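You operate a simulated robot arm through the tools that you are given. There is no shell and no other tool. Be economical: measure what you need, move in short steps, check, and stop when the job is done.

Carry out the task below with a simulated two-armed robot. There is one attempt and no reset: what you move stays moved.

TASK
Mode to OFF, pull out the emergency stop, RESET, LAMP TEST, then mode to HAND.
Fine: in that order; press no other button.
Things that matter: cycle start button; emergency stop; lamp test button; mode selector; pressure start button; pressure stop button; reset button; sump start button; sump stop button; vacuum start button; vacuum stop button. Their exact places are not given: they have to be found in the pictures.

The check looks at the end state, three seconds after you hand in, the way a careful person would. Anything else that was tipped, shoved, dropped, spilled or broken makes it a failure.

THE ROBOT
Two 7-joint arms with fingered hands on one trunk, on a base that drives. Base frame: it is fixed to the floor where the robot stands at the start and does not move with it; the origin is under the middle of the robot, x ahead of it, y to its left, z up. Readings come in mm, degrees, newtons and seconds.
The left shoulder is at the start at [80, 197, 1465], the right one opposite. With the tool pointing down near the work surface each hand reaches from about 300 to 760 mm from the robot's upright axis, wherever it stands, measured 20 degrees to its own side. Places, roughly: cycle start button [600, -200, 1100]; emergency stop [600, 300, 1300]; lamp test button [600, -200, 1300]; mode selector [600, 0, 1300]; pressure start button [600, 100, 1100]; pressure stop button [600, 100, 1000]; reset button [600, -200, 1000]; sump start button [600, 0, 1100]; sump stop button [600, 0, 1000]; vacuum start button [600, 300, 1100]; vacuum stop button [600, 300, 1000]. Payload 4 kg a hand.
The tool frame of a hand sits at the grasp point between the pads (the TCP): z along the fingers, y along the line on which they close. The tips reach 26 mm beyond it. Largest opening 132 mm; the body of the gripper starts 73 mm behind the TCP. The gripper is a hand of 4 fingers: y runs from the thumb to the fingers, the wrist lies at [0, 0, -239] in the tool frame, and closing takes about 1.5 s.
Orientation is that of the tool frame in the base frame, as [roll, pitch, yaw] about the fixed x, y, z axes, in that order (R = Rz(yaw) Ry(pitch) Rx(roll)). With the fingers straight down and closing along the base's y, the tool's x points along the base's -x, its y along +y and its z along -z.

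THE INTERFACE
- The arms move only by the tool arm_command. It takes "left_rows", "right_rows" or both (then of equal length, played together; a hand with none holds still); each is a list of rows, each a list of 6 numbers: the shift along the tool's x, y, z in mm, then the turn, a rotation vector about the tool's x, y, z in degrees. In form: [[tx, ty, tz, rx, ry, rz], ...]. A call has 1 to 12 rows; each row is the pose to reach, as a shift and turn from the pose commanded when the call began, along the tool's axes at that moment. "left_jaw" and "right_jaw" are, for a hand that has rows, the opening, from 0 (shut) to 1 (fully open), set as the call begins (left out, the last holds). A row lasts 0.2 s, in which the tool goes at most 50 mm and 8.6 degrees; a call with a longer step from one row to the next is refused whole, and so is a gripper value outside its range. Where a pose cannot be reached the arm comes as near as it can. A force on the tool above 50 N (or 10 N above the force at the start of the call, whichever is more), or a blocked arm, ends the call early, and 0.2 s more pass. Each finger travels about 72 mm/s and halts on what it meets, pressing with about 25 N; the grip force reading is that of the motor and also rises with nothing between the fingers. The clock runs only during rows and for 0.2 s after the last one: add rows that repeat a pose to give the fingers time. It gives the time, the measured TCP pose, the force on the tool (base axes), the opening and the grip force at its end, in the units of the frame above (readings bear some noise), with the torque about the TCP (base axes, N m) and any sound that the robot's microphone picked up.
- Cameras (640 x 400 px; columns grow to the right, rows downward): "scene" is now at [101.7, 6.3, 1615]; the picture's right is [0.10, -1.00, 0.00], its down [-0.82, -0.08, -0.57] and it looks along [0.56, 0.06, -0.82] (base axes); focal length 262 px, centre (320, 200). "left" rides on the left gripper at [-68, 2, -97] in its tool frame; the picture's right is [-0.03, -1.00, 0.00], its down [0.82, -0.02, -0.58] and it looks along [0.58, -0.01, 0.82] (tool axes); focal length 270 px, centre (320, 200). "right" rides on the right gripper at [68, 2, -97] in its tool frame; the picture's right is [-0.03, 1.00, 0.00], its down [-0.82, -0.02, -0.58] and it looks along [-0.58, -0.01, 0.82] (tool axes); focal length 270 px, centre (320, 200).
- grab_frame(camera): a new picture of that camera. It takes no simulated time.
- raise_lower(by): slides the trunk up (or, below 0, down) by that many mm; the arms and the scene camera ride with it, the base frame stays. It gives what a move gives, with no picture.
- roll_base(legs): drives the robot by 1 to 6 legs, each [ahead, left, turn to the left] in mm, mm and degrees, along the robot's own axes; the way and the turn of a leg run together, so that a leg with both is an arc; at most 1500 mm and 180 degrees a leg. The arms and the cameras ride along, it lands a little off, and it stops where it bumps. It gives what a move gives.
- preshape(shape, hand): the hand has 4 fingers and takes this shape, open, in about a second: jaw (thumb against the fingers, like two jaws); tri (thumb and two fingers); tip (a fingertip pinch); poke (one finger out to press); point (the index stretched); flat (the hand flat); cup (the hand cupped); fist (a fist). The gripper value then closes the fingers along that shape, each until it touches; the sizes above hold for jaw. It gives what a move gives, with no picture.
- head_to(pan, tilt): turns the head with the scene camera to pan (to the left, within 86 degrees either way) and tilt (down, from -29 to 69), counted from straight ahead of the robot. It gives what a move gives.
- point_at(camera, pixels): there is no depth. For up to 12 entries [column, row, z] of the newest picture of that camera ("zoom" is the newest enlarged one), the place [x, y] in the base frame at which the ray of that pixel passes the height z, good to about 2 mm. It takes no simulated time.
- enlarge(camera, box): a new picture of the part [left, top, right, bottom] of that camera's present view, enlarged. It takes no simulated time.
- finish_job(): hands the job in; it is judged then, once.

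Work in short steps. Measure before you move; look again where a grasp or a placing could have gone wrong, and mend it. You have 80 turns and 70 pictures in all, those below and enlarged ones among them. Open the grippers and draw the arms clear of the work before you hand the job in, unless the task says otherwise; then end with one line.

The tools are called after "Request:" by a JSON object that holds its "fn" and its "kwargs". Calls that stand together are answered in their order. arm_command: Moves the arms, as the interface text tells. Its arguments: {"type":"object","properties":{"left_rows":{"type":"array","items":{"type":"array","items":{"type":"number"}}},"left_jaw":{"type":"number"},"right_rows":{"type":"array","items":{"type":"array","items":{"type":"number"}}},"right_jaw":{"type":"number"}},"required":[]} The other tools are called the same way: raise_lower (by) slides the trunk up or down; preshape (shape, hand) gives the hand a shape; roll_base (legs) drives the base; head_to (pan, tilt) turns the head that bears the scene camera; grab_frame (camera) takes a picture; point_at (camera, pixels) gives the place at which the rays of pixels pass given heights; enlarge (camera, box) takes an enlarged picture of a part of a camera's view; finish_job () hands the job in.

At the start:

```text
clock: 0.0
left_ee_pos: [347.9, 172.2, 1000.5]
left_tcp_rot: [-180.0, 0.0, 179.9]
left_contact_force: [-0.2, 0.4, -0.2]
left_ft_torque: [0.01, 0.03, -0.02]
left_finger_gap: 132.1
left_finger_force: 0.0
left_shape: jaw
right_ee_pos: [345.6, -174.7, 999.7]
right_tcp_rot: [-180.0, -0.1, 179.9]
right_contact_force: [-0.4, -0.1, 0.8]
right_ft_torque: [0.0, 0.03, 0.03]
right_finger_gap: 132.0
right_finger_force: 0.1
right_shape: jaw
trunk travel left (down, up): [-775.0, 65.0]
robot x, y, heading: [-0.1, -2.1, 0.0]
head pan, tilt: [5.6, 55.4]
```

scene: 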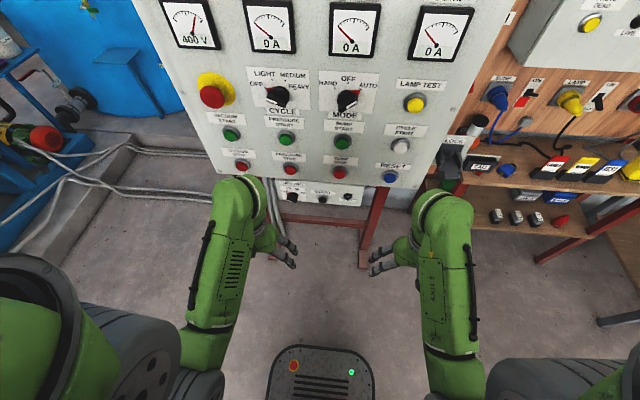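
right: 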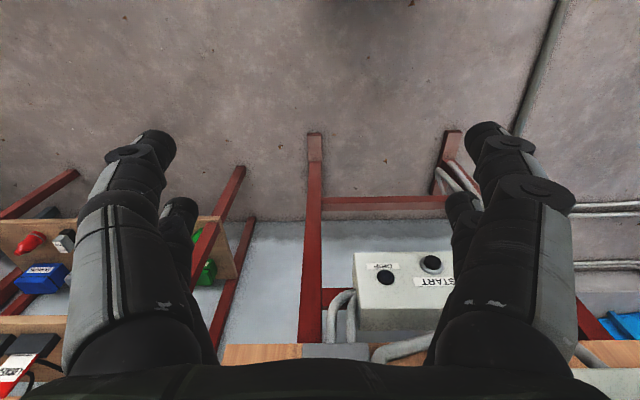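
left: 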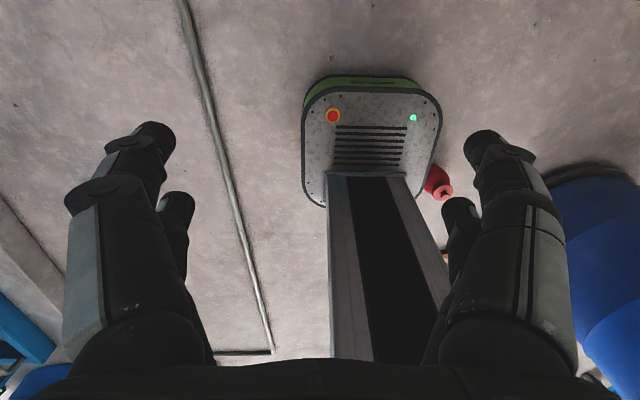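

The panel stands ahead with the mode selector near (347,100) and the E-stop near (212,95). I tilt the head up to see the panel more squarely.

Request:
{"fn": "head_to", "kwargs": {"pan": 0, "tilt": 35}}

Request:
{"fn": "grab_frame", "kwargs": {"camera": "scene"}}

```text
clock: 0.8
left_ee_pos: [348.1, 172.9, 1000.2]
left_tcp_rot: [-180.0, 0.0, 180.0]
left_contact_force: [-0.9, -0.3, -0.6]
left_ft_torque: [-0.01, 0.04, -0.01]
left_finger_gap: 132.0
left_finger_force: 0.1
left_shape: jaw
right_ee_pos: [346.4, -173.1, 999.9]
right_tcp_rot: [180.0, 0.0, -179.9]
right_contact_force: [0.3, 0.6, -0.1]
right_ft_torque: [-0.01, -0.02, -0.04]
right_finger_gap: 131.6
right_finger_force: 0.1
right_shape: jaw
trunk travel left (down, up): [-775.0, 65.0]
robot x, y, heading: [-0.3, 0.4, 0.1]
head pan, tilt: [0.0, 35.0]
```

```text
66 pictures are left
```

scene: 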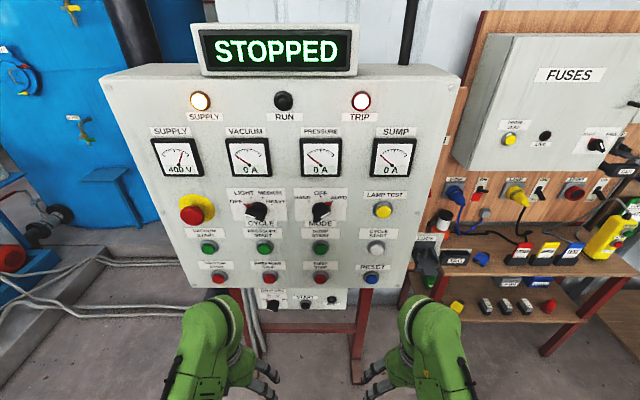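

Request:
{"fn": "enlarge", "kwargs": {"camera": "scene", "box": [160, 170, 420, 300]}}

Request:
{"fn": "enlarge", "kwargs": {"camera": "scene", "box": [280, 180, 360, 230]}}

```text
2.46 times, centred on (290, 235) of scene
```

zoom: 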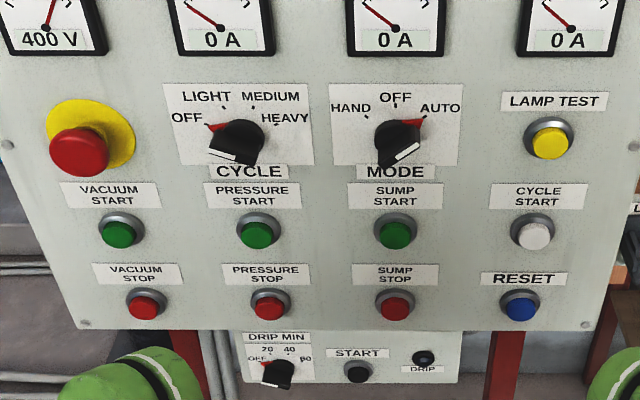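

```text
8.00 times, centred on (320, 205) of scene
```

zoom: 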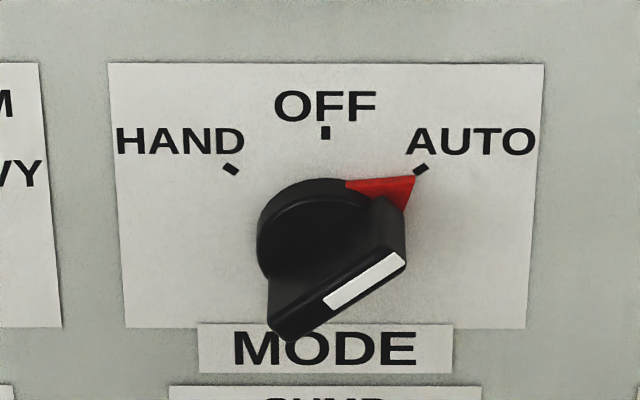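

I can see everything clearly: mode points at AUTO, in order HAND–OFF–AUTO. To get depth I take the rays from this view at two heights, then lower the trunk for parallax and a better working height.

Request:
{"fn": "point_at", "kwargs": {"camera": "scene", "pixels": [[320.6, 196.6, 1200], [320.6, 196.6, 1300], [398.5, 285.8, 900], [398.5, 285.8, 1000], [383.4, 211.4, 1200], [383.4, 211.4, 1300], [371.7, 279.3, 900], [371.7, 279.3, 1000], [192.1, 215.5, 1200], [192.1, 215.5, 1300], [194.5, 285.4, 900], [194.5, 285.4, 1000]]}}

Request:
{"fn": "raise_lower", "kwargs": {"by": -250}}

Request:
{"fn": "head_to", "kwargs": {"pan": 0, "tilt": 20}}

Request:
{"fn": "grab_frame", "kwargs": {"camera": "scene"}}

```text
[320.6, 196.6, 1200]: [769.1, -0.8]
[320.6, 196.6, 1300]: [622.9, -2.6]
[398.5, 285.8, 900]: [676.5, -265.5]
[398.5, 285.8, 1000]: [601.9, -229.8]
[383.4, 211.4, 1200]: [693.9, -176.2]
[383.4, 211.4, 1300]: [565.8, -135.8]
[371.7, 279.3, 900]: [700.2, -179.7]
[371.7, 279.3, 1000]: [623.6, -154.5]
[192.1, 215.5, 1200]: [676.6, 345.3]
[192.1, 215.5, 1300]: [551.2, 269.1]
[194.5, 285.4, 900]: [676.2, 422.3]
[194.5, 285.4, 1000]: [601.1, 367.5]
```

```text
clock: 3.4
left_ee_pos: [347.9, 172.1, 749.9]
left_tcp_rot: [179.9, 0.1, 180.0]
left_contact_force: [0.7, -0.4, 0.2]
left_ft_torque: [0.02, 0.02, -0.01]
left_finger_gap: 131.8
left_finger_force: 0.1
left_shape: jaw
right_ee_pos: [346.4, -173.2, 749.6]
right_tcp_rot: [-180.0, 0.0, 180.0]
right_contact_force: [-0.2, 0.5, 0.8]
right_ft_torque: [-0.01, -0.01, -0.01]
right_finger_gap: 131.9
right_finger_force: 0.1
right_shape: jaw
trunk travel left (down, up): [-525.0, 315.0]
robot x, y, heading: [-2.8, -1.4, -0.2]
head pan, tilt: [0.0, 35.0]
```

```text
clock: 4.2
left_ee_pos: [347.9, 172.2, 750.5]
left_tcp_rot: [-180.0, -0.1, -179.9]
left_contact_force: [0.7, 0.1, -0.8]
left_ft_torque: [0.0, 0.04, 0.0]
left_finger_gap: 132.0
left_finger_force: 0.1
left_shape: jaw
right_ee_pos: [347.1, -174.1, 750.9]
right_tcp_rot: [180.0, 0.0, 180.0]
right_contact_force: [0.5, -0.2, -0.3]
right_ft_torque: [-0.01, 0.02, 0.01]
right_finger_gap: 132.2
right_finger_force: 0.0
right_shape: jaw
trunk travel left (down, up): [-525.0, 315.0]
robot x, y, heading: [2.0, 2.1, 0.0]
head pan, tilt: [0.0, 20.0]
```

```text
63 pictures are left
```

scene: 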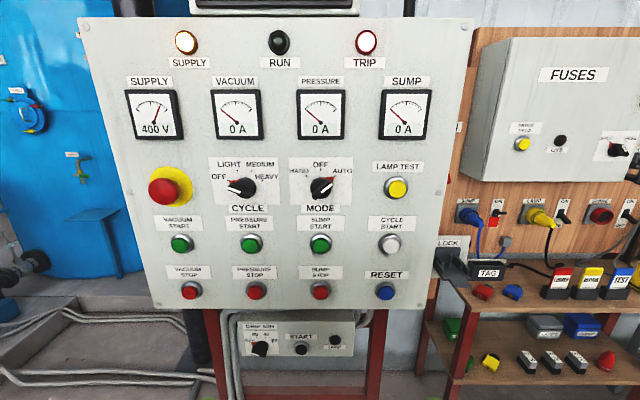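

Request:
{"fn": "enlarge", "kwargs": {"camera": "scene", "box": [140, 150, 300, 250]}}

Request:
{"fn": "enlarge", "kwargs": {"camera": "scene", "box": [280, 150, 440, 250]}}

Request:
{"fn": "enlarge", "kwargs": {"camera": "scene", "box": [280, 220, 440, 320]}}

```text
4.00 times, centred on (220, 200) of scene
```

zoom: 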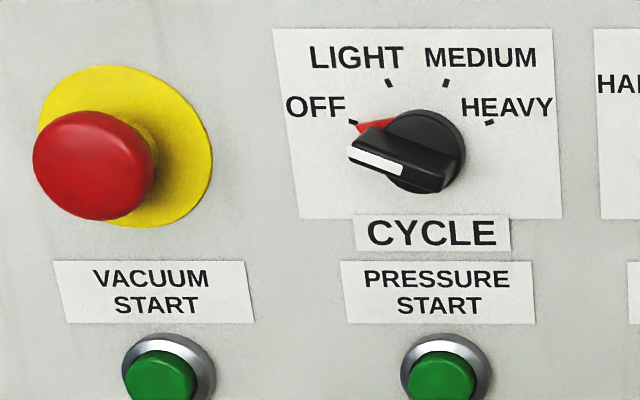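

```text
4.00 times, centred on (360, 200) of scene
```

zoom: 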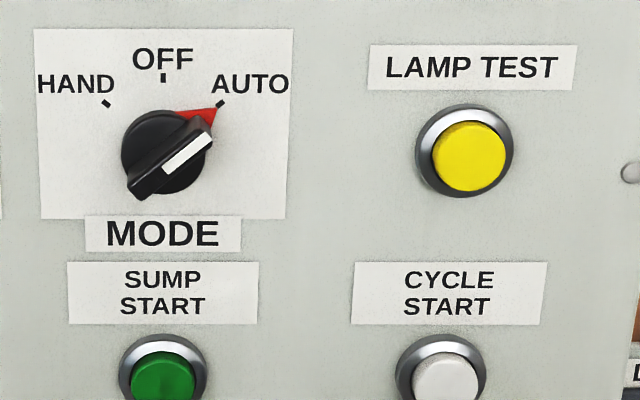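

```text
4.00 times, centred on (360, 270) of scene
```

zoom: 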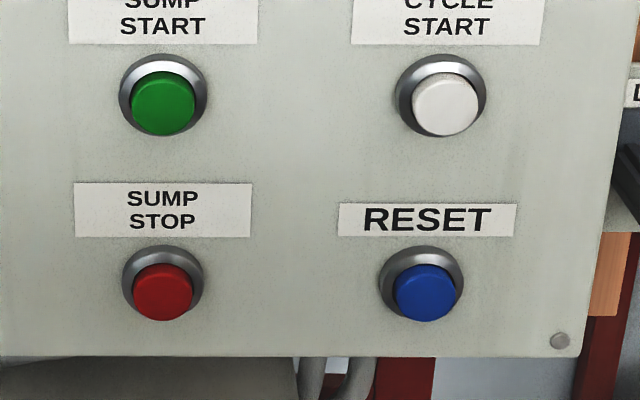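

I get rays in this second view for the same features: OFF tick, corner screw, RESET, LAMP TEST, E-stop.

Request:
{"fn": "point_at", "kwargs": {"camera": "scene", "pixels": [[320.75, 169.25, 1200], [320.75, 169.25, 1300], [420, 305, 900], [420, 305, 1000], [397.5, 189, 1200], [397.5, 189, 1300], [386.5, 293, 900], [386.5, 293, 1000], [163, 191.5, 1200], [163, 191.5, 1300]]}}

```text
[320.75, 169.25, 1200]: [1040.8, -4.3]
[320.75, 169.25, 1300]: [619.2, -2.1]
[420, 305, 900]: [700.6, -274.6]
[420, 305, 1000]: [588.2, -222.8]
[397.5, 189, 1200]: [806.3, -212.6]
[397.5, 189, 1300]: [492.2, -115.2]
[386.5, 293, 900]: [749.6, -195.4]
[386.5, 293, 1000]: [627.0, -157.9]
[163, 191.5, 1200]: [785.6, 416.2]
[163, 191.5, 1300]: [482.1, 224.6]
```

Triangulation puts the panel face at x≈625, the mode axis near [y −2.5, z 1261], the LAMP cap near [615, −152, 1260], RESET near [618, −152, 1007], and the E-stop near [600, 299, 1261]. I back the base off 200 mm for arm room, then swing both hands to point forward.

Request:
{"fn": "roll_base", "kwargs": {"legs": [[-200, 0, 0]]}}

Request:
{"fn": "arm_command", "kwargs": {"left_rows": [[-14, 0, -23, 0, -8.18, 0], [-28, 0, -46, 0, -16.36, 0], [-42, 0, -69, 0, -24.5, 0], [-56, 0, -92, 0, -32.7, 0], [-70, 0, -115, 0, -40.9, 0], [-84, 0, -138, 0, -49.1, 0], [-98, 0, -161, 0, -57.3, 0], [-112, 0, -184, 0, -65.5, 0], [-126, 0, -207, 0, -73.6, 0], [-140, 0, -230, 0, -81.8, 0], [-150, 0, -250, 0, -90, 0]], "right_rows": [[-14, 0, -23, 0, -8.18, 0], [-28, 0, -46, 0, -16.36, 0], [-42, 0, -69, 0, -24.5, 0], [-56, 0, -92, 0, -32.7, 0], [-70, 0, -115, 0, -40.9, 0], [-84, 0, -138, 0, -49.1, 0], [-98, 0, -161, 0, -57.3, 0], [-112, 0, -184, 0, -65.5, 0], [-126, 0, -207, 0, -73.6, 0], [-140, 0, -230, 0, -81.8, 0], [-150, 0, -250, 0, -90, 0]]}}

Request:
{"fn": "preshape", "kwargs": {"shape": "tip", "hand": "right"}}

Request:
{"fn": "grab_frame", "kwargs": {"camera": "scene"}}

Request:
{"fn": "grab_frame", "kwargs": {"camera": "right"}}

```text
clock: 5.8
left_ee_pos: [147.4, 170.4, 749.3]
left_tcp_rot: [180.0, -0.1, 179.7]
left_contact_force: [0.5, -0.6, 0.6]
left_ft_torque: [-0.03, 0.06, 0.02]
left_finger_gap: 132.1
left_finger_force: 0.1
left_shape: jaw
right_ee_pos: [144.6, -175.3, 750.3]
right_tcp_rot: [180.0, -0.1, 179.7]
right_contact_force: [-0.4, 0.1, -0.3]
right_ft_torque: [-0.01, 0.02, -0.01]
right_finger_gap: 131.9
right_finger_force: 0.1
right_shape: jaw
trunk travel left (down, up): [-525.0, 315.0]
robot x, y, heading: [-202.1, 0.4, -0.4]
head pan, tilt: [0.0, 20.0]
```

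```text
clock: 8.2
left_ee_pos: [298.6, 169.4, 1000.2]
left_tcp_rot: [-18.1, 89.9, -18.3]
left_contact_force: [0.6, 0.7, 0.6]
left_ft_torque: [0.01, 0.02, 0.04]
left_finger_gap: 131.8
left_finger_force: 0.0
left_shape: jaw
right_ee_pos: [293.2, -176.4, 1001.0]
right_tcp_rot: [23.7, 89.9, 23.4]
right_contact_force: [0.1, -0.2, -0.3]
right_ft_torque: [0.0, -0.03, 0.01]
right_finger_gap: 131.8
right_finger_force: 0.0
right_shape: jaw
trunk travel left (down, up): [-525.0, 315.0]
robot x, y, heading: [-199.5, -0.5, -0.3]
head pan, tilt: [0.0, 20.0]
```

```text
clock: 9.1
left_ee_pos: [297.9, 168.2, 998.9]
left_tcp_rot: [170.2, 90.0, 169.8]
left_contact_force: [0.5, -0.4, -0.5]
left_ft_torque: [-0.01, 0.02, 0.04]
left_finger_gap: 131.7
left_finger_force: 0.1
left_shape: jaw
right_ee_pos: [293.9, -175.8, 999.9]
right_tcp_rot: [-145.2, 90.0, -145.5]
right_contact_force: [0.5, 0.5, 0.0]
right_ft_torque: [0.02, 0.03, 0.01]
right_finger_gap: 132.0
right_finger_force: 0.1
right_shape: tip
trunk travel left (down, up): [-525.0, 315.0]
robot x, y, heading: [-195.9, 1.5, -0.4]
head pan, tilt: [0.0, 20.0]
```

```text
59 pictures are left
```

scene: 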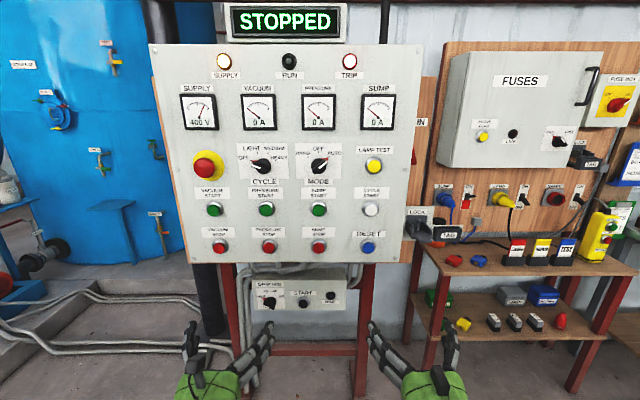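

```text
58 pictures are left
```

right: 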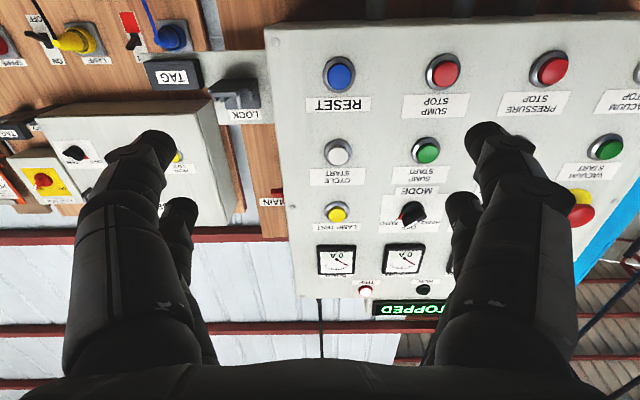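

Both hands now point ahead. I move the right hand up in front of the mode knob with a standoff, rolled 48° to match the AUTO bar, and zoom on the knob.

Request:
{"fn": "enlarge", "kwargs": {"camera": "scene", "box": [288, 140, 352, 180]}}

Request:
{"fn": "arm_command", "kwargs": {"right_rows": [[-26, 17, 15, 0, 0, 6], [-52, 34, 30, 0, 0, 12], [-78, 51, 45, 0, 0, 18], [-104, 68, 60, 0, 0, 24], [-130, 85, 75, 0, 0, 30], [-156, 102, 90, 0, 0, 36], [-182, 119, 105, 0, 0, 42], [-208, 136, 120, 0, 0, 48], [-234, 153, 135, 0, 0, 48], [-261, 173, 150, 0, 0, 48], [-261, 173, 150, 0, 0, 48]], "right_jaw": 0.6}}

Request:
{"fn": "grab_frame", "kwargs": {"camera": "scene"}}

Request:
{"fn": "grab_frame", "kwargs": {"camera": "right"}}

```text
10.00 times, centred on (320, 160) of scene
```

zoom: 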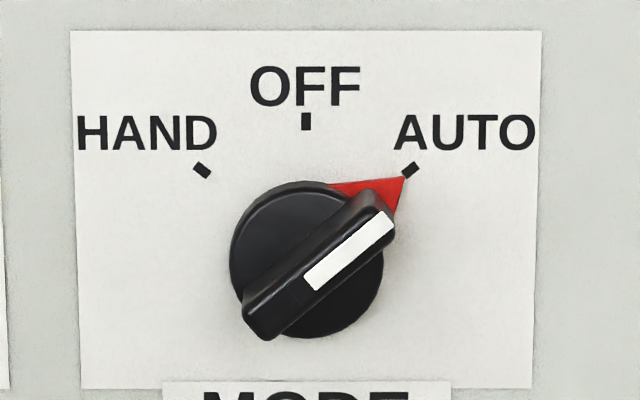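

```text
clock: 11.5
left_ee_pos: [297.4, 168.4, 1000.7]
left_tcp_rot: [-138.2, 90.0, -138.5]
left_contact_force: [-0.3, -0.3, -0.2]
left_ft_torque: [-0.01, 0.01, -0.02]
left_finger_gap: 131.8
left_finger_force: 0.1
left_shape: jaw
right_ee_pos: [446.4, -5.7, 1263.3]
right_tcp_rot: [90.0, 42.1, 89.5]
right_contact_force: [0.1, -0.2, 0.8]
right_ft_torque: [0.0, 0.02, 0.01]
right_finger_gap: 79.6
right_finger_force: 0.1
right_shape: tip
trunk travel left (down, up): [-525.0, 315.0]
robot x, y, heading: [-202.7, 1.4, -0.2]
head pan, tilt: [0.0, 20.0]
```

```text
56 pictures are left
```

scene: 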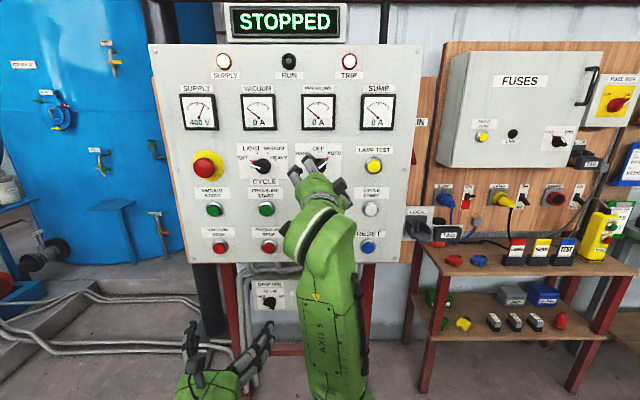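

```text
55 pictures are left
```

right: 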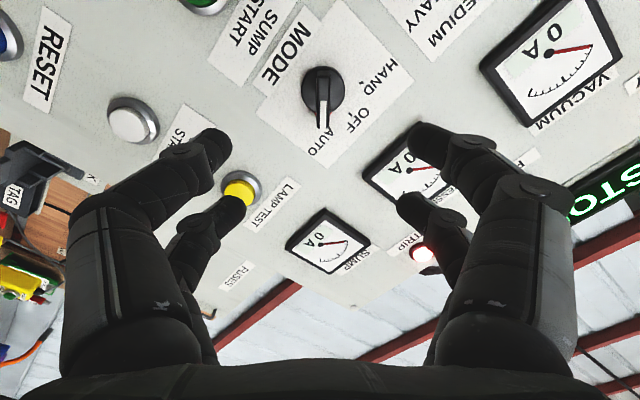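

The bar looks aligned with the tool's closing gap (bar column ≈322, fingers at 215 and 428). I check the knob axis' place through the zoom.

Request:
{"fn": "point_at", "kwargs": {"camera": "zoom", "pixels": [[307, 260, 1255], [307, 260, 1260], [307, 260, 1265], [306, 121, 1290], [306, 121, 1300], [355, 252, 1260], [355, 252, 1265], [265, 320, 1240], [265, 320, 1250], [380, 222, 1270]]}}

Request:
{"fn": "enlarge", "kwargs": {"camera": "right", "box": [240, 40, 400, 140]}}

```text
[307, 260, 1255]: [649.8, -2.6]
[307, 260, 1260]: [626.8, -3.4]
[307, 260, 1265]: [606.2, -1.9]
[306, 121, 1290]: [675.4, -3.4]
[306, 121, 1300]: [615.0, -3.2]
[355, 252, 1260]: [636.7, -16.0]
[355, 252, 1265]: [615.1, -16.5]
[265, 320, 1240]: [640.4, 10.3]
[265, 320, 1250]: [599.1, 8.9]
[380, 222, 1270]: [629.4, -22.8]
```

```text
4.00 times, centred on (320, 90) of right
```

zoom: 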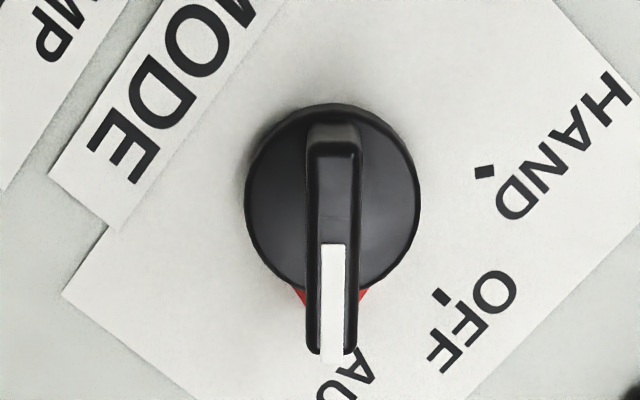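

Knob axis confirmed at about y −2.5, z 1261.5. I advance 112 mm with a small centring shift and check.

Request:
{"fn": "arm_command", "kwargs": {"right_rows": [[1, 0.5, 20, 0, 0, 0], [2, 1, 45, 0, 0, 0], [3, 1.5, 70, 0, 0, 0], [3, 1.5, 90, 0, 0, 0], [3, 1.5, 105, 0, 0, 0], [3, 1.5, 112, 0, 0, 0], [3, 1.5, 112, 0, 0, 0]]}}

Request:
{"fn": "grab_frame", "kwargs": {"camera": "right"}}

Request:
{"fn": "enlarge", "kwargs": {"camera": "scene", "box": [272, 130, 368, 190]}}

```text
clock: 13.1
left_ee_pos: [297.4, 168.8, 1000.0]
left_tcp_rot: [-169.6, 90.0, -170.0]
left_contact_force: [0.4, 0.0, 1.0]
left_ft_torque: [-0.01, 0.01, 0.0]
left_finger_gap: 132.2
left_finger_force: 0.1
left_shape: jaw
right_ee_pos: [557.3, -3.1, 1260.9]
right_tcp_rot: [89.8, 42.0, 89.5]
right_contact_force: [0.5, 0.6, 1.0]
right_ft_torque: [-0.01, 0.02, 0.0]
right_finger_gap: 80.0
right_finger_force: 0.0
right_shape: tip
trunk travel left (down, up): [-525.0, 315.0]
robot x, y, heading: [-201.7, 1.0, -0.1]
head pan, tilt: [0.0, 20.0]
```

```text
53 pictures are left
```

right: 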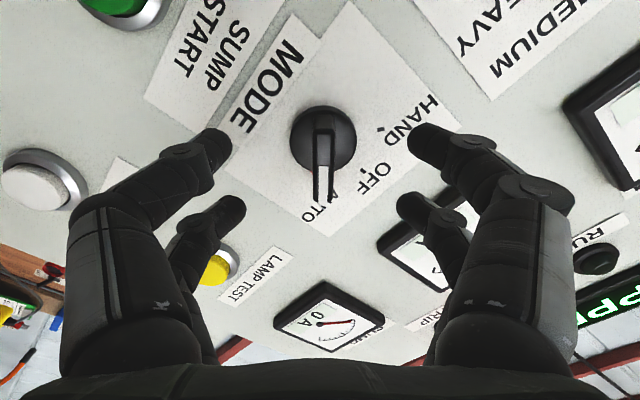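

```text
6.67 times, centred on (320, 160) of scene
```

zoom: 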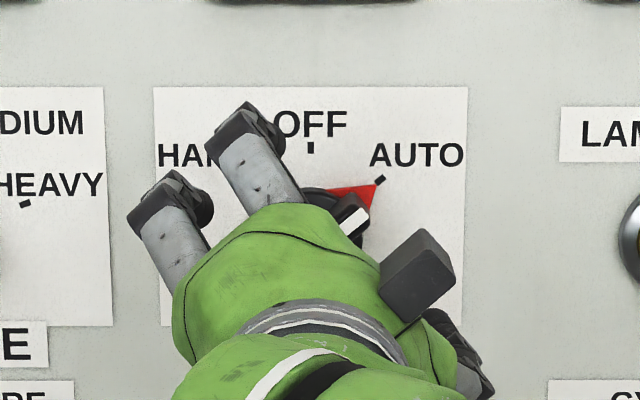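

The bar front is about 35–45 mm beyond the TCP, and the tips straddle it well. I advance another 21 mm, then close on the bar with time for the fingers.

Request:
{"fn": "arm_command", "kwargs": {"right_rows": [[0, 0, 8, 0, 0, 0], [0, 0, 15, 0, 0, 0], [0, 0, 21, 0, 0, 0], [0, 0, 21, 0, 0, 0]]}}

Request:
{"fn": "arm_command", "kwargs": {"right_rows": [[0, 0, 0, 0, 0, 0], [0, 0, 0, 0, 0, 0], [0, 0, 0, 0, 0, 0], [0, 0, 0, 0, 0, 0], [0, 0, 0, 0, 0, 0], [0, 0, 0, 0, 0, 0], [0, 0, 0, 0, 0, 0]], "right_jaw": 0}}

Request:
{"fn": "grab_frame", "kwargs": {"camera": "right"}}

Request:
{"fn": "enlarge", "kwargs": {"camera": "scene", "box": [272, 130, 368, 190]}}

```text
clock: 14.1
left_ee_pos: [297.9, 169.8, 1000.1]
left_tcp_rot: [1.6, 90.0, 1.2]
left_contact_force: [-0.4, 0.3, -0.6]
left_ft_torque: [0.0, 0.04, 0.01]
left_finger_gap: 131.8
left_finger_force: 0.0
left_shape: jaw
right_ee_pos: [576.2, -2.9, 1261.1]
right_tcp_rot: [89.9, 41.9, 89.6]
right_contact_force: [0.8, -0.1, -0.5]
right_ft_torque: [0.02, 0.03, -0.01]
right_finger_gap: 79.9
right_finger_force: 0.1
right_shape: tip
trunk travel left (down, up): [-525.0, 315.0]
robot x, y, heading: [-203.4, 1.1, -0.3]
head pan, tilt: [0.0, 20.0]
```

```text
clock: 15.7
left_ee_pos: [298.0, 168.8, 999.3]
left_tcp_rot: [-62.3, 90.0, -62.6]
left_contact_force: [-0.3, -0.9, -1.1]
left_ft_torque: [0.01, 0.02, 0.03]
left_finger_gap: 132.0
left_finger_force: 0.1
left_shape: jaw
right_ee_pos: [577.0, -3.3, 1259.4]
right_tcp_rot: [90.0, 42.0, 89.6]
right_contact_force: [2.6, -0.7, 1.2]
right_ft_torque: [0.03, -0.04, 0.0]
right_finger_gap: 5.3
right_finger_force: 25.0
right_shape: tip
trunk travel left (down, up): [-525.0, 315.0]
robot x, y, heading: [-198.7, -4.1, -0.4]
head pan, tilt: [0.0, 20.0]
```

```text
51 pictures are left
```

right: 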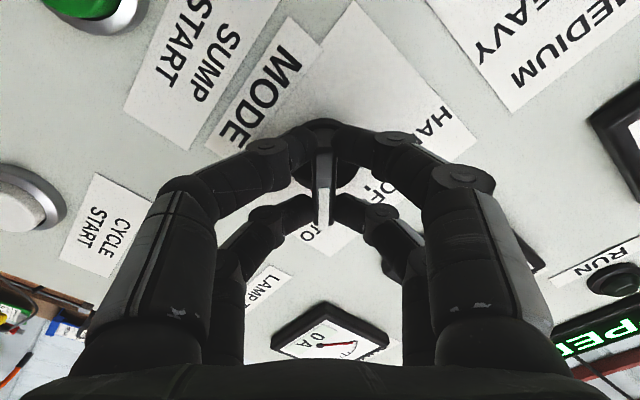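

```text
6.67 times, centred on (320, 160) of scene
```

zoom: 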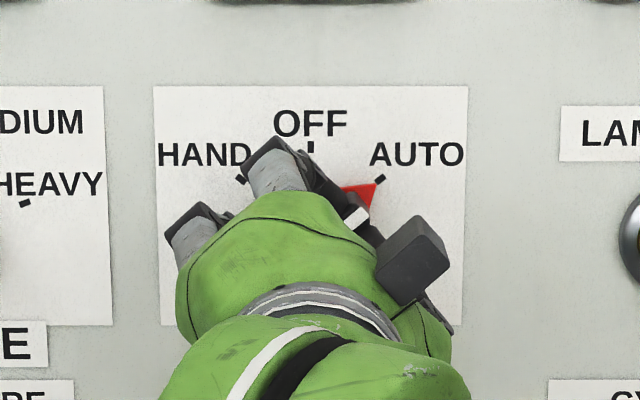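

The fingers have closed on both sides of the bar with 25 N. I turn counter-clockwise 50° to OFF in steps.

Request:
{"fn": "arm_command", "kwargs": {"right_rows": [[0, 0, 0, 0, 0, -6.25], [0, 0, 0, 0, 0, -12.5], [0, 0, 0, 0, 0, -18.75], [0, 0, 0, 0, 0, -25], [0, 0, 0, 0, 0, -31.25], [0, 0, 0, 0, 0, -37.5], [0, 0, 0, 0, 0, -43.75], [0, 0, 0, 0, 0, -50], [0, 0, 0, 0, 0, -50]]}}

Request:
{"fn": "grab_frame", "kwargs": {"camera": "right"}}

Request:
{"fn": "enlarge", "kwargs": {"camera": "scene", "box": [272, 130, 368, 190]}}

```text
clock: 17.7
left_ee_pos: [297.6, 168.4, 999.8]
left_tcp_rot: [32.3, 89.9, 31.9]
left_contact_force: [-0.4, -0.5, -0.8]
left_ft_torque: [-0.02, 0.0, 0.0]
left_finger_gap: 131.8
left_finger_force: 0.1
left_shape: jaw
right_ee_pos: [578.0, -3.0, 1260.5]
right_tcp_rot: [-85.8, 87.8, -86.3]
right_contact_force: [5.3, -1.4, 9.5]
right_ft_torque: [0.01, -0.13, -0.02]
right_finger_gap: 4.9
right_finger_force: 25.1
right_shape: tip
trunk travel left (down, up): [-525.0, 315.0]
robot x, y, heading: [-200.6, -0.8, -0.4]
head pan, tilt: [0.0, 20.0]
```

```text
49 pictures are left
```

right: 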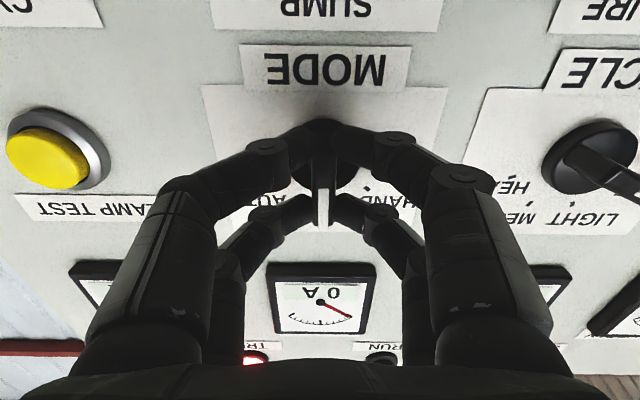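

```text
6.67 times, centred on (320, 160) of scene
```

zoom: 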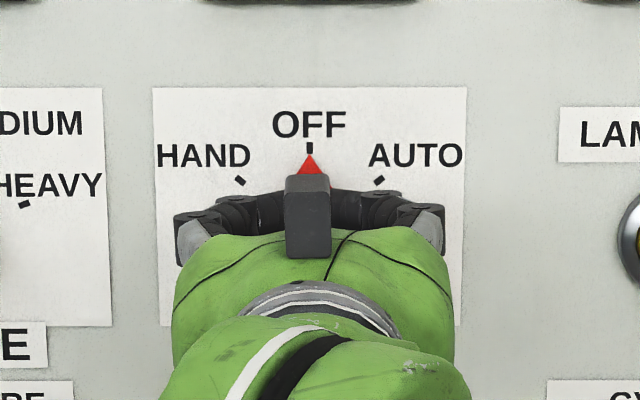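

The pointer sits on OFF. I open and withdraw the right hand, then bring the left hand in front of the E-stop.

Request:
{"fn": "arm_command", "kwargs": {"right_rows": [[0, 0, 0, 0, 0, 0], [0, 0, 0, 0, 0, 0], [0, 0, 0, 0, 0, 0], [0, 0, -30, 0, 0, 0], [0, 0, -70, 0, 0, 0], [0, 0, -110, 0, 0, 0], [0, 0, -130, 0, 0, 0]], "right_jaw": 0.5}}

Request:
{"fn": "arm_command", "kwargs": {"left_rows": [[-26, 13, 12, 0, 0, 0], [-52, 26, 24, 0, 0, 0], [-78, 39, 36, 0, 0, 0], [-104, 52, 48, 0, 0, 0], [-130, 65, 60, 0, 0, 0], [-156, 78, 72, 0, 0, 0], [-182, 91, 84, 0, 0, 0], [-208, 104, 96, 0, 0, 0], [-234, 117, 108, 0, 0, 0], [-261, 130, 120, 0, 0, 0], [-261, 130, 140, 0, 0, 0], [-261, 130, 140, 0, 0, 0]], "right_rows": [[0, -13, -5, 0, 0, 0], [0, -26, -10, 0, 0, 0], [0, -39, -15, 0, 0, 0], [0, -52, -20, 0, 0, 0], [0, -65, -25, 0, 0, 0], [0, -78, -30, 0, 0, 0], [0, -91, -35, 0, 0, 0], [0, -104, -40, 0, 0, 0], [0, -117, -45, 0, 0, 0], [0, -130, -50, 0, 0, 0], [0, -150, -50, 0, 0, 0], [0, -150, -50, 0, 0, 0]]}}

Request:
{"fn": "grab_frame", "kwargs": {"camera": "scene"}}

Request:
{"fn": "grab_frame", "kwargs": {"camera": "left"}}

Request:
{"fn": "enlarge", "kwargs": {"camera": "scene", "box": [160, 130, 352, 250]}}

```text
clock: 19.3
left_ee_pos: [297.0, 168.3, 1000.3]
left_tcp_rot: [6.8, 90.0, 6.6]
left_contact_force: [0.0, -0.9, -0.8]
left_ft_torque: [0.01, 0.02, 0.01]
left_finger_gap: 131.9
left_finger_force: 0.0
left_shape: jaw
right_ee_pos: [447.4, -1.3, 1258.4]
right_tcp_rot: [-90.2, 88.0, -90.6]
right_contact_force: [-0.6, 0.3, 0.3]
right_ft_torque: [0.02, 0.03, 0.01]
right_finger_gap: 65.5
right_finger_force: 0.1
right_shape: tip
trunk travel left (down, up): [-525.0, 315.0]
robot x, y, heading: [-199.7, -0.4, -0.5]
head pan, tilt: [0.0, 20.0]
```

```text
clock: 21.9
left_ee_pos: [437.0, 297.2, 1259.9]
left_tcp_rot: [151.5, 90.0, 151.1]
left_contact_force: [-0.3, -0.1, 0.4]
left_ft_torque: [0.0, -0.03, 0.02]
left_finger_gap: 131.6
left_finger_force: 0.0
left_shape: jaw
right_ee_pos: [395.5, -148.4, 1265.7]
right_tcp_rot: [-89.0, 88.1, -89.5]
right_contact_force: [-1.1, 0.2, -0.3]
right_ft_torque: [-0.01, 0.01, -0.03]
right_finger_gap: 65.5
right_finger_force: 0.0
right_shape: tip
trunk travel left (down, up): [-525.0, 315.0]
robot x, y, heading: [-202.0, 3.5, -0.4]
head pan, tilt: [0.0, 20.0]
```

```text
47 pictures are left
```

scene: 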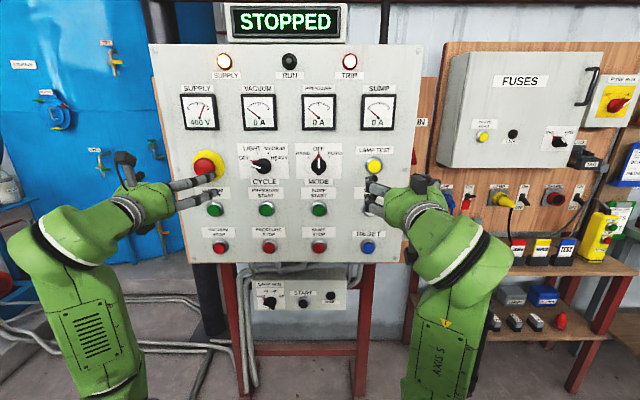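

```text
46 pictures are left
```

left: 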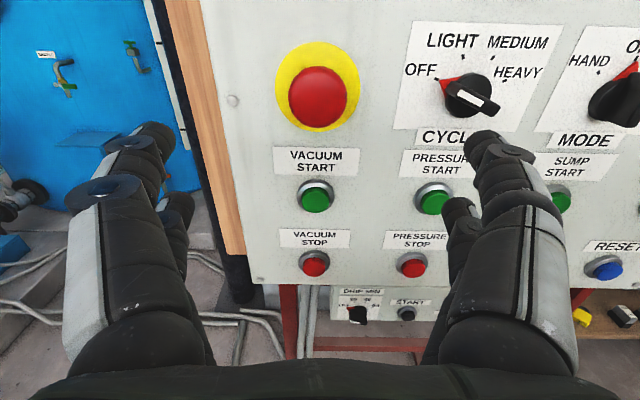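

```text
3.33 times, centred on (256, 190) of scene
```

zoom: 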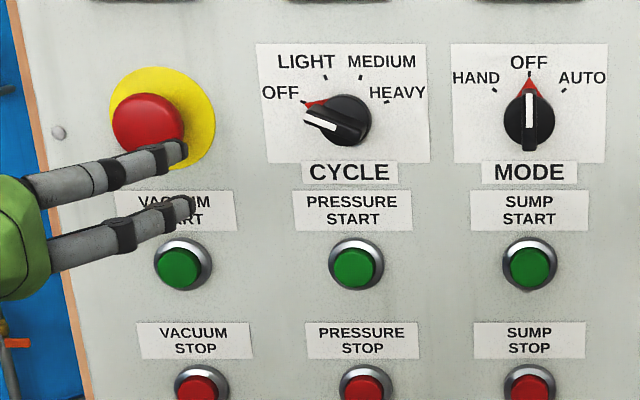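

Mode is on OFF. The left hand is centred on the E-stop (cap at (318,97), depth ≈ x 600). I advance it 130 mm with the jaws open and look.

Request:
{"fn": "arm_command", "kwargs": {"left_rows": [[0, 1, 30, 0, 0, 0], [-1, 2, 60, 0, 0, 0], [-1, 2, 90, 0, 0, 0], [-1, 2, 115, 0, 0, 0], [-1, 2, 130, 0, 0, 0], [-1, 2, 130, 0, 0, 0]], "left_jaw": 0.8}}

Request:
{"fn": "grab_frame", "kwargs": {"camera": "left"}}

Request:
{"fn": "enlarge", "kwargs": {"camera": "scene", "box": [160, 130, 256, 190]}}

```text
clock: 23.3
left_ee_pos: [554.2, 274.4, 1269.3]
left_tcp_rot: [180.0, 89.5, -179.0]
left_contact_force: [0.7, -0.2, 0.2]
left_ft_torque: [-0.02, -0.02, 0.0]
left_finger_gap: 105.8
left_finger_force: 0.2
left_shape: jaw
left hand out of reach, approached as far as the arm can: row 1, 2, 3, 4, 5, 6
right_ee_pos: [395.2, -150.6, 1266.0]
right_tcp_rot: [-89.1, 88.0, -89.5]
right_contact_force: [0.1, 0.3, 0.6]
right_ft_torque: [-0.01, -0.01, 0.01]
right_finger_gap: 65.6
right_finger_force: 0.1
right_shape: tip
trunk travel left (down, up): [-525.0, 315.0]
robot x, y, heading: [-203.7, 0.2, -0.5]
head pan, tilt: [0.0, 20.0]
```

```text
44 pictures are left
```

left: 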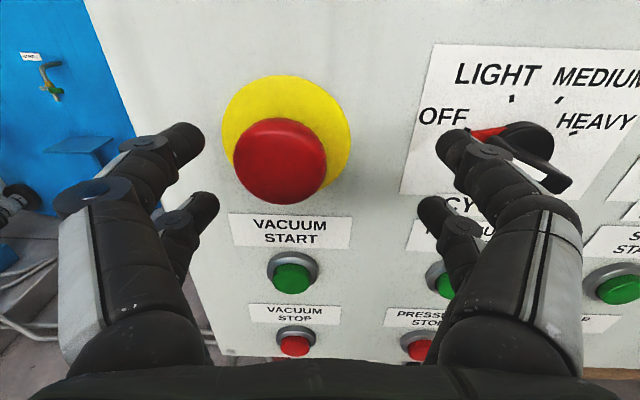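

```text
6.67 times, centred on (208, 160) of scene
```

zoom: 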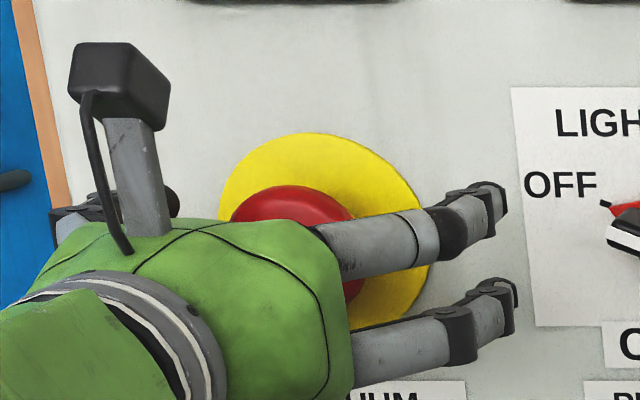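

The left arm is at the edge of its reach (stuck at [554, 274, 1269]). I withdraw it and drive the base 90 mm ahead and 60 mm left.

Request:
{"fn": "arm_command", "kwargs": {"left_rows": [[0, 0, -30, 0, 0, 0], [0, 0, -60, 0, 0, 0], [0, 0, -100, 0, 0, 0], [0, 0, -140, 0, 0, 0], [0, 0, -180, 0, 0, 0], [0, 0, -220, 0, 0, 0], [0, 0, -220, 0, 0, 0]]}}

Request:
{"fn": "roll_base", "kwargs": {"legs": [[90, 60, 0]]}}

Request:
{"fn": "grab_frame", "kwargs": {"camera": "left"}}

```text
clock: 24.9
left_ee_pos: [331.5, 274.9, 1264.9]
left_tcp_rot: [-179.0, 90.0, -179.4]
left_contact_force: [0.2, 0.2, -0.3]
left_ft_torque: [0.0, 0.01, 0.01]
left_finger_gap: 105.8
left_finger_force: 0.1
left_shape: jaw
right_ee_pos: [395.7, -149.3, 1265.1]
right_tcp_rot: [-90.6, 88.0, -91.1]
right_contact_force: [0.7, 0.4, 0.1]
right_ft_torque: [-0.01, 0.03, -0.03]
right_finger_gap: 65.6
right_finger_force: 0.1
right_shape: tip
trunk travel left (down, up): [-525.0, 315.0]
robot x, y, heading: [-200.4, -0.8, -0.1]
head pan, tilt: [0.0, 20.0]
```

```text
clock: 26.1
left_ee_pos: [421.9, 332.0, 1266.1]
left_tcp_rot: [25.8, 89.9, 25.4]
left_contact_force: [-0.6, -0.3, 0.6]
left_ft_torque: [0.02, -0.05, -0.01]
left_finger_gap: 105.8
left_finger_force: 0.0
left_shape: jaw
right_ee_pos: [484.8, -92.1, 1266.7]
right_tcp_rot: [-87.6, 88.1, -88.0]
right_contact_force: [-0.5, -0.5, -0.5]
right_ft_torque: [0.04, 0.0, -0.02]
right_finger_gap: 65.5
right_finger_force: 0.0
right_shape: tip
trunk travel left (down, up): [-525.0, 315.0]
robot x, y, heading: [-114.8, 59.6, -0.3]
head pan, tilt: [0.0, 20.0]
```

```text
42 pictures are left
```

left: 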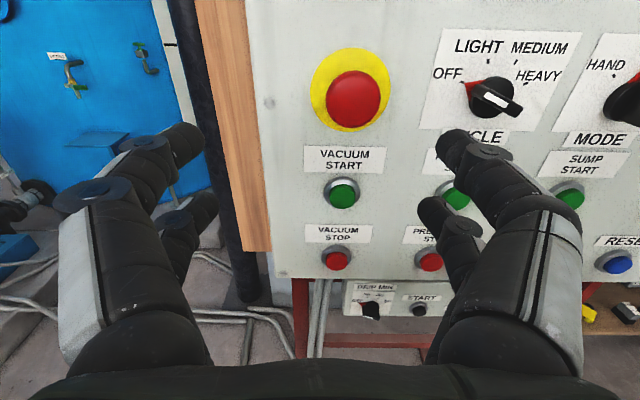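

Left TCP is at [422, 332, 1266]; I align with the E-stop (−33 in y, −5 in z) and advance to x≈557.

Request:
{"fn": "arm_command", "kwargs": {"left_rows": [[2, -16, 10, 0, 0, 0], [5, -33, 30, 0, 0, 0], [5, -33, 60, 0, 0, 0], [5, -33, 90, 0, 0, 0], [5, -33, 115, 0, 0, 0], [5, -33, 135, 0, 0, 0], [5, -33, 135, 0, 0, 0]]}}

Request:
{"fn": "grab_frame", "kwargs": {"camera": "left"}}

Request:
{"fn": "grab_frame", "kwargs": {"camera": "scene"}}

```text
clock: 27.7
left_ee_pos: [558.3, 298.0, 1261.8]
left_tcp_rot: [22.8, 89.9, 22.3]
left_contact_force: [-0.3, 0.2, 0.5]
left_ft_torque: [0.0, 0.0, -0.01]
left_finger_gap: 105.8
left_finger_force: 0.0
left_shape: jaw
right_ee_pos: [485.4, -91.7, 1265.6]
right_tcp_rot: [-88.1, 88.0, -88.6]
right_contact_force: [-0.6, 0.0, -0.3]
right_ft_torque: [0.0, 0.0, -0.01]
right_finger_gap: 65.7
right_finger_force: 0.1
right_shape: tip
trunk travel left (down, up): [-525.0, 315.0]
robot x, y, heading: [-110.3, 61.7, -0.4]
head pan, tilt: [0.0, 20.0]
```

```text
41 pictures are left
```

left: 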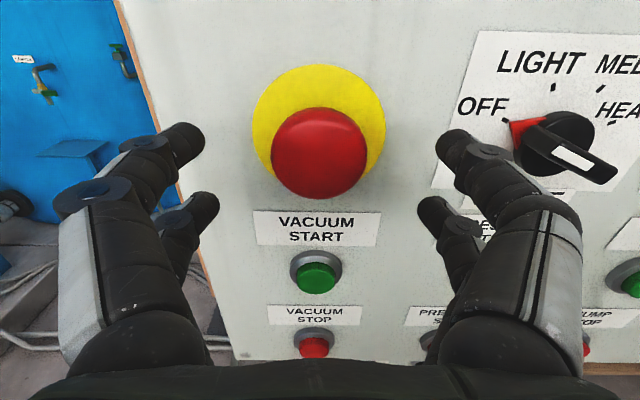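

```text
40 pictures are left
```

scene: 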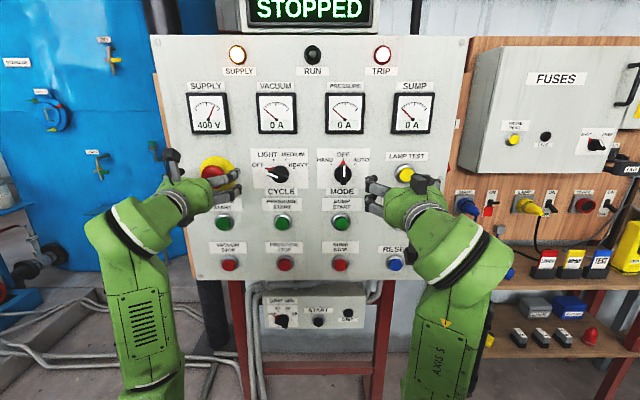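

Well centred (cap at (319,153)). I advance 28 mm so the fingers reach alongside the cap, then close.

Request:
{"fn": "arm_command", "kwargs": {"left_rows": [[0, 0, 10, 0, 0, 0], [0, 0, 20, 0, 0, 0], [0, 0, 28, 0, 0, 0], [0, 0, 28, 0, 0, 0]]}}

Request:
{"fn": "arm_command", "kwargs": {"left_rows": [[0, 0, 0, 0, 0, 0], [0, 0, 0, 0, 0, 0], [0, 0, 0, 0, 0, 0], [0, 0, 0, 0, 0, 0], [0, 0, 0, 0, 0, 0], [0, 0, 0, 0, 0, 0], [0, 0, 0, 0, 0, 0]], "left_jaw": 0}}

Request:
{"fn": "grab_frame", "kwargs": {"camera": "left"}}

Request:
{"fn": "enlarge", "kwargs": {"camera": "scene", "box": [160, 130, 256, 190]}}

```text
clock: 28.7
left_ee_pos: [584.4, 298.7, 1262.4]
left_tcp_rot: [-156.6, 90.0, -157.0]
left_contact_force: [-1.1, -0.5, 0.8]
left_ft_torque: [-0.01, 0.03, -0.01]
left_finger_gap: 105.6
left_finger_force: 0.0
left_shape: jaw
right_ee_pos: [485.3, -92.5, 1265.3]
right_tcp_rot: [-88.8, 88.0, -89.3]
right_contact_force: [-0.8, 0.4, -1.0]
right_ft_torque: [0.0, -0.02, 0.01]
right_finger_gap: 65.6
right_finger_force: 0.1
right_shape: tip
trunk travel left (down, up): [-525.0, 315.0]
robot x, y, heading: [-110.9, 56.4, -0.5]
head pan, tilt: [0.0, 20.0]
```

```text
clock: 30.3
left_ee_pos: [583.7, 298.7, 1260.8]
left_tcp_rot: [42.3, 89.9, 41.9]
left_contact_force: [1.5, -0.8, 0.5]
left_ft_torque: [0.15, -0.01, -0.02]
left_finger_gap: 34.0
left_finger_force: 25.1
left_shape: jaw
right_ee_pos: [485.3, -90.9, 1265.2]
right_tcp_rot: [-89.4, 88.0, -89.9]
right_contact_force: [-0.3, 0.0, -0.6]
right_ft_torque: [0.0, 0.02, -0.05]
right_finger_gap: 65.6
right_finger_force: 0.1
right_shape: tip
trunk travel left (down, up): [-525.0, 315.0]
robot x, y, heading: [-111.0, 60.3, -0.7]
head pan, tilt: [0.0, 20.0]
```

```text
39 pictures are left
```

left: 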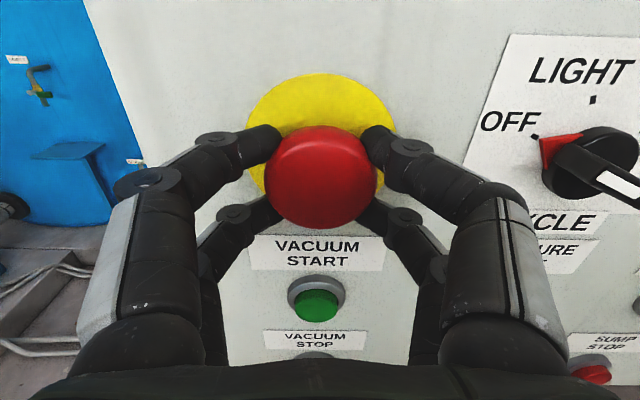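

```text
6.67 times, centred on (208, 160) of scene
```

zoom: 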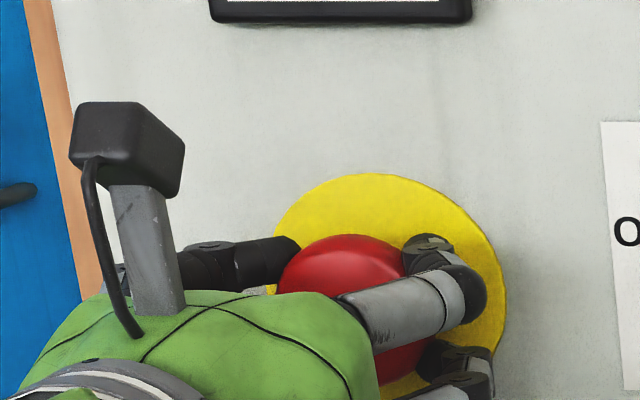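

The fingers hold around and slightly behind the cap. I pull straight back gently.

Request:
{"fn": "arm_command", "kwargs": {"left_rows": [[0, 0, -3, 0, 0, 0], [0, 0, -6, 0, 0, 0], [0, 0, -9, 0, 0, 0], [0, 0, -12, 0, 0, 0], [0, 0, -15, 0, 0, 0], [0, 0, -15, 0, 0, 0]]}}

Request:
{"fn": "grab_frame", "kwargs": {"camera": "left"}}

Request:
{"fn": "grab_frame", "kwargs": {"camera": "scene"}}

```text
clock: 31.7
left_ee_pos: [572.1, 299.5, 1261.4]
left_tcp_rot: [73.8, 89.9, 73.3]
left_contact_force: [28.3, 2.3, 22.1]
left_ft_torque: [0.25, -0.39, 0.02]
left_finger_gap: 33.6
left_finger_force: 25.3
left_shape: jaw
right_ee_pos: [489.7, -92.7, 1265.7]
right_tcp_rot: [-94.8, 88.0, -95.3]
right_contact_force: [0.1, -0.8, 0.1]
right_ft_torque: [-0.02, -0.02, -0.02]
right_finger_gap: 65.3
right_finger_force: 0.0
right_shape: tip
trunk travel left (down, up): [-525.0, 315.0]
robot x, y, heading: [-110.3, 57.2, -0.4]
head pan, tilt: [0.0, 20.0]
heard: click
```

```text
37 pictures are left
```

left: 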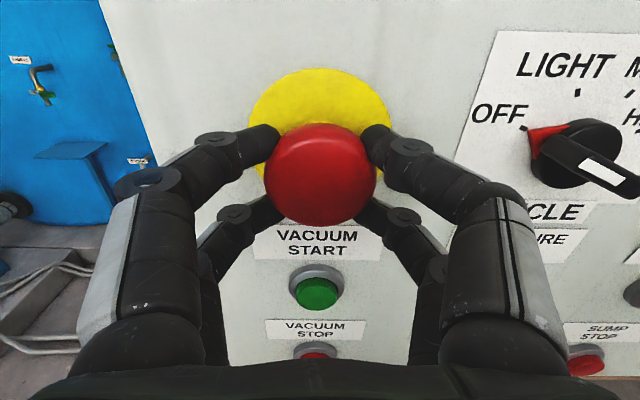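

```text
36 pictures are left
```

scene: 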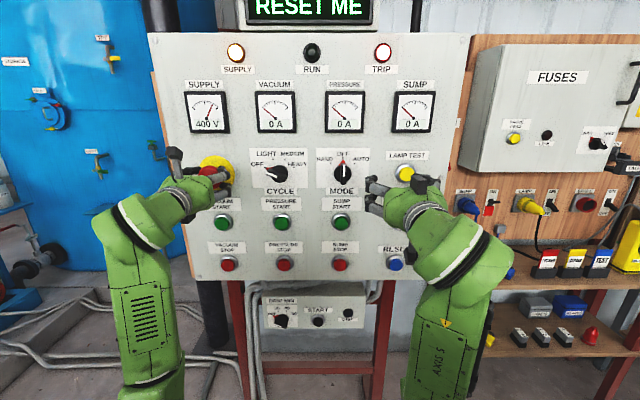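

A click and the display now reads RESET ME: the E-stop is out. I open the left hand, withdraw it straight back, and give the right hand the poke shape.

Request:
{"fn": "arm_command", "kwargs": {"left_rows": [[0, 0, 0, 0, 0, 0], [0, 0, 0, 0, 0, 0], [0, 0, 0, 0, 0, 0], [0, 0, 0, 0, 0, 0], [0, 0, -30, 0, 0, 0], [0, 0, -70, 0, 0, 0], [0, 0, -110, 0, 0, 0], [0, 0, -150, 0, 0, 0], [0, 0, -190, 0, 0, 0], [0, 0, -190, 0, 0, 0]], "left_jaw": 0.8}}

Request:
{"fn": "arm_command", "kwargs": {"right_rows": [[0, -10, -20, 0, 0, 0], [0, -20, -40, 0, 0, 0], [0, -30, -70, 0, 0, 0], [0, -40, -100, 0, 0, 0]]}}

Request:
{"fn": "preshape", "kwargs": {"shape": "poke", "hand": "right"}}

Request:
{"fn": "grab_frame", "kwargs": {"camera": "scene"}}

Request:
{"fn": "grab_frame", "kwargs": {"camera": "right"}}

```text
clock: 33.9
left_ee_pos: [376.2, 299.9, 1263.0]
left_tcp_rot: [81.3, 90.0, 80.8]
left_contact_force: [0.0, 0.1, -0.3]
left_ft_torque: [0.0, 0.0, 0.02]
left_finger_gap: 105.5
left_finger_force: 0.0
left_shape: jaw
right_ee_pos: [487.3, -92.3, 1265.3]
right_tcp_rot: [-89.9, 88.0, -90.5]
right_contact_force: [0.3, -0.8, -0.4]
right_ft_torque: [0.0, -0.01, 0.02]
right_finger_gap: 65.5
right_finger_force: 0.1
right_shape: tip
trunk travel left (down, up): [-525.0, 315.0]
robot x, y, heading: [-111.0, 59.0, -0.6]
head pan, tilt: [0.0, 20.0]
```

```text
clock: 34.9
left_ee_pos: [375.0, 298.5, 1263.1]
left_tcp_rot: [19.0, 89.9, 18.8]
left_contact_force: [-0.3, -0.3, 0.2]
left_ft_torque: [-0.01, -0.02, 0.08]
left_finger_gap: 105.7
left_finger_force: 0.0
left_shape: jaw
right_ee_pos: [381.9, -133.5, 1267.7]
right_tcp_rot: [-86.9, 88.0, -87.4]
right_contact_force: [-0.3, 0.4, 0.1]
right_ft_torque: [-0.04, -0.02, 0.03]
right_finger_gap: 65.4
right_finger_force: 0.0
right_shape: tip
trunk travel left (down, up): [-525.0, 315.0]
robot x, y, heading: [-114.1, 62.8, -0.5]
head pan, tilt: [0.0, 20.0]
```

```text
clock: 35.8
left_ee_pos: [376.9, 299.4, 1262.1]
left_tcp_rot: [11.2, 90.0, 10.7]
left_contact_force: [0.1, 0.2, 0.4]
left_ft_torque: [-0.02, -0.01, -0.02]
left_finger_gap: 105.5
left_finger_force: 0.0
left_shape: jaw
right_ee_pos: [382.6, -132.5, 1265.4]
right_tcp_rot: [-88.9, 88.0, -89.4]
right_contact_force: [0.4, -0.1, -0.4]
right_ft_torque: [0.03, 0.02, 0.02]
right_finger_gap: 0.0
right_finger_force: 0.1
right_shape: poke
trunk travel left (down, up): [-525.0, 315.0]
robot x, y, heading: [-113.0, 60.0, -0.7]
head pan, tilt: [0.0, 20.0]
```

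```text
35 pictures are left
```

scene: 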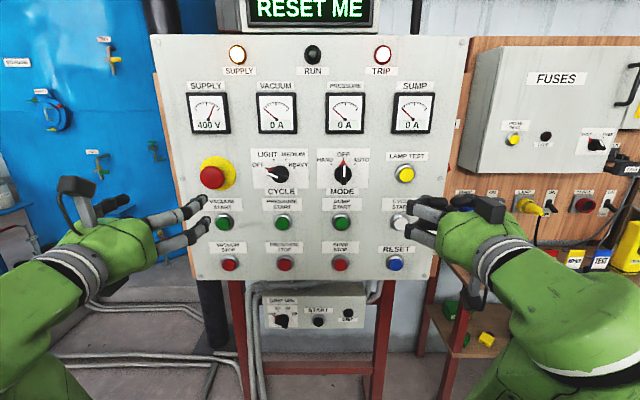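

```text
34 pictures are left
```

right: 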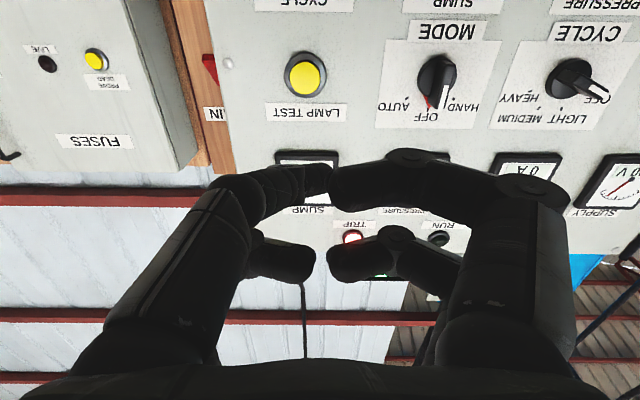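

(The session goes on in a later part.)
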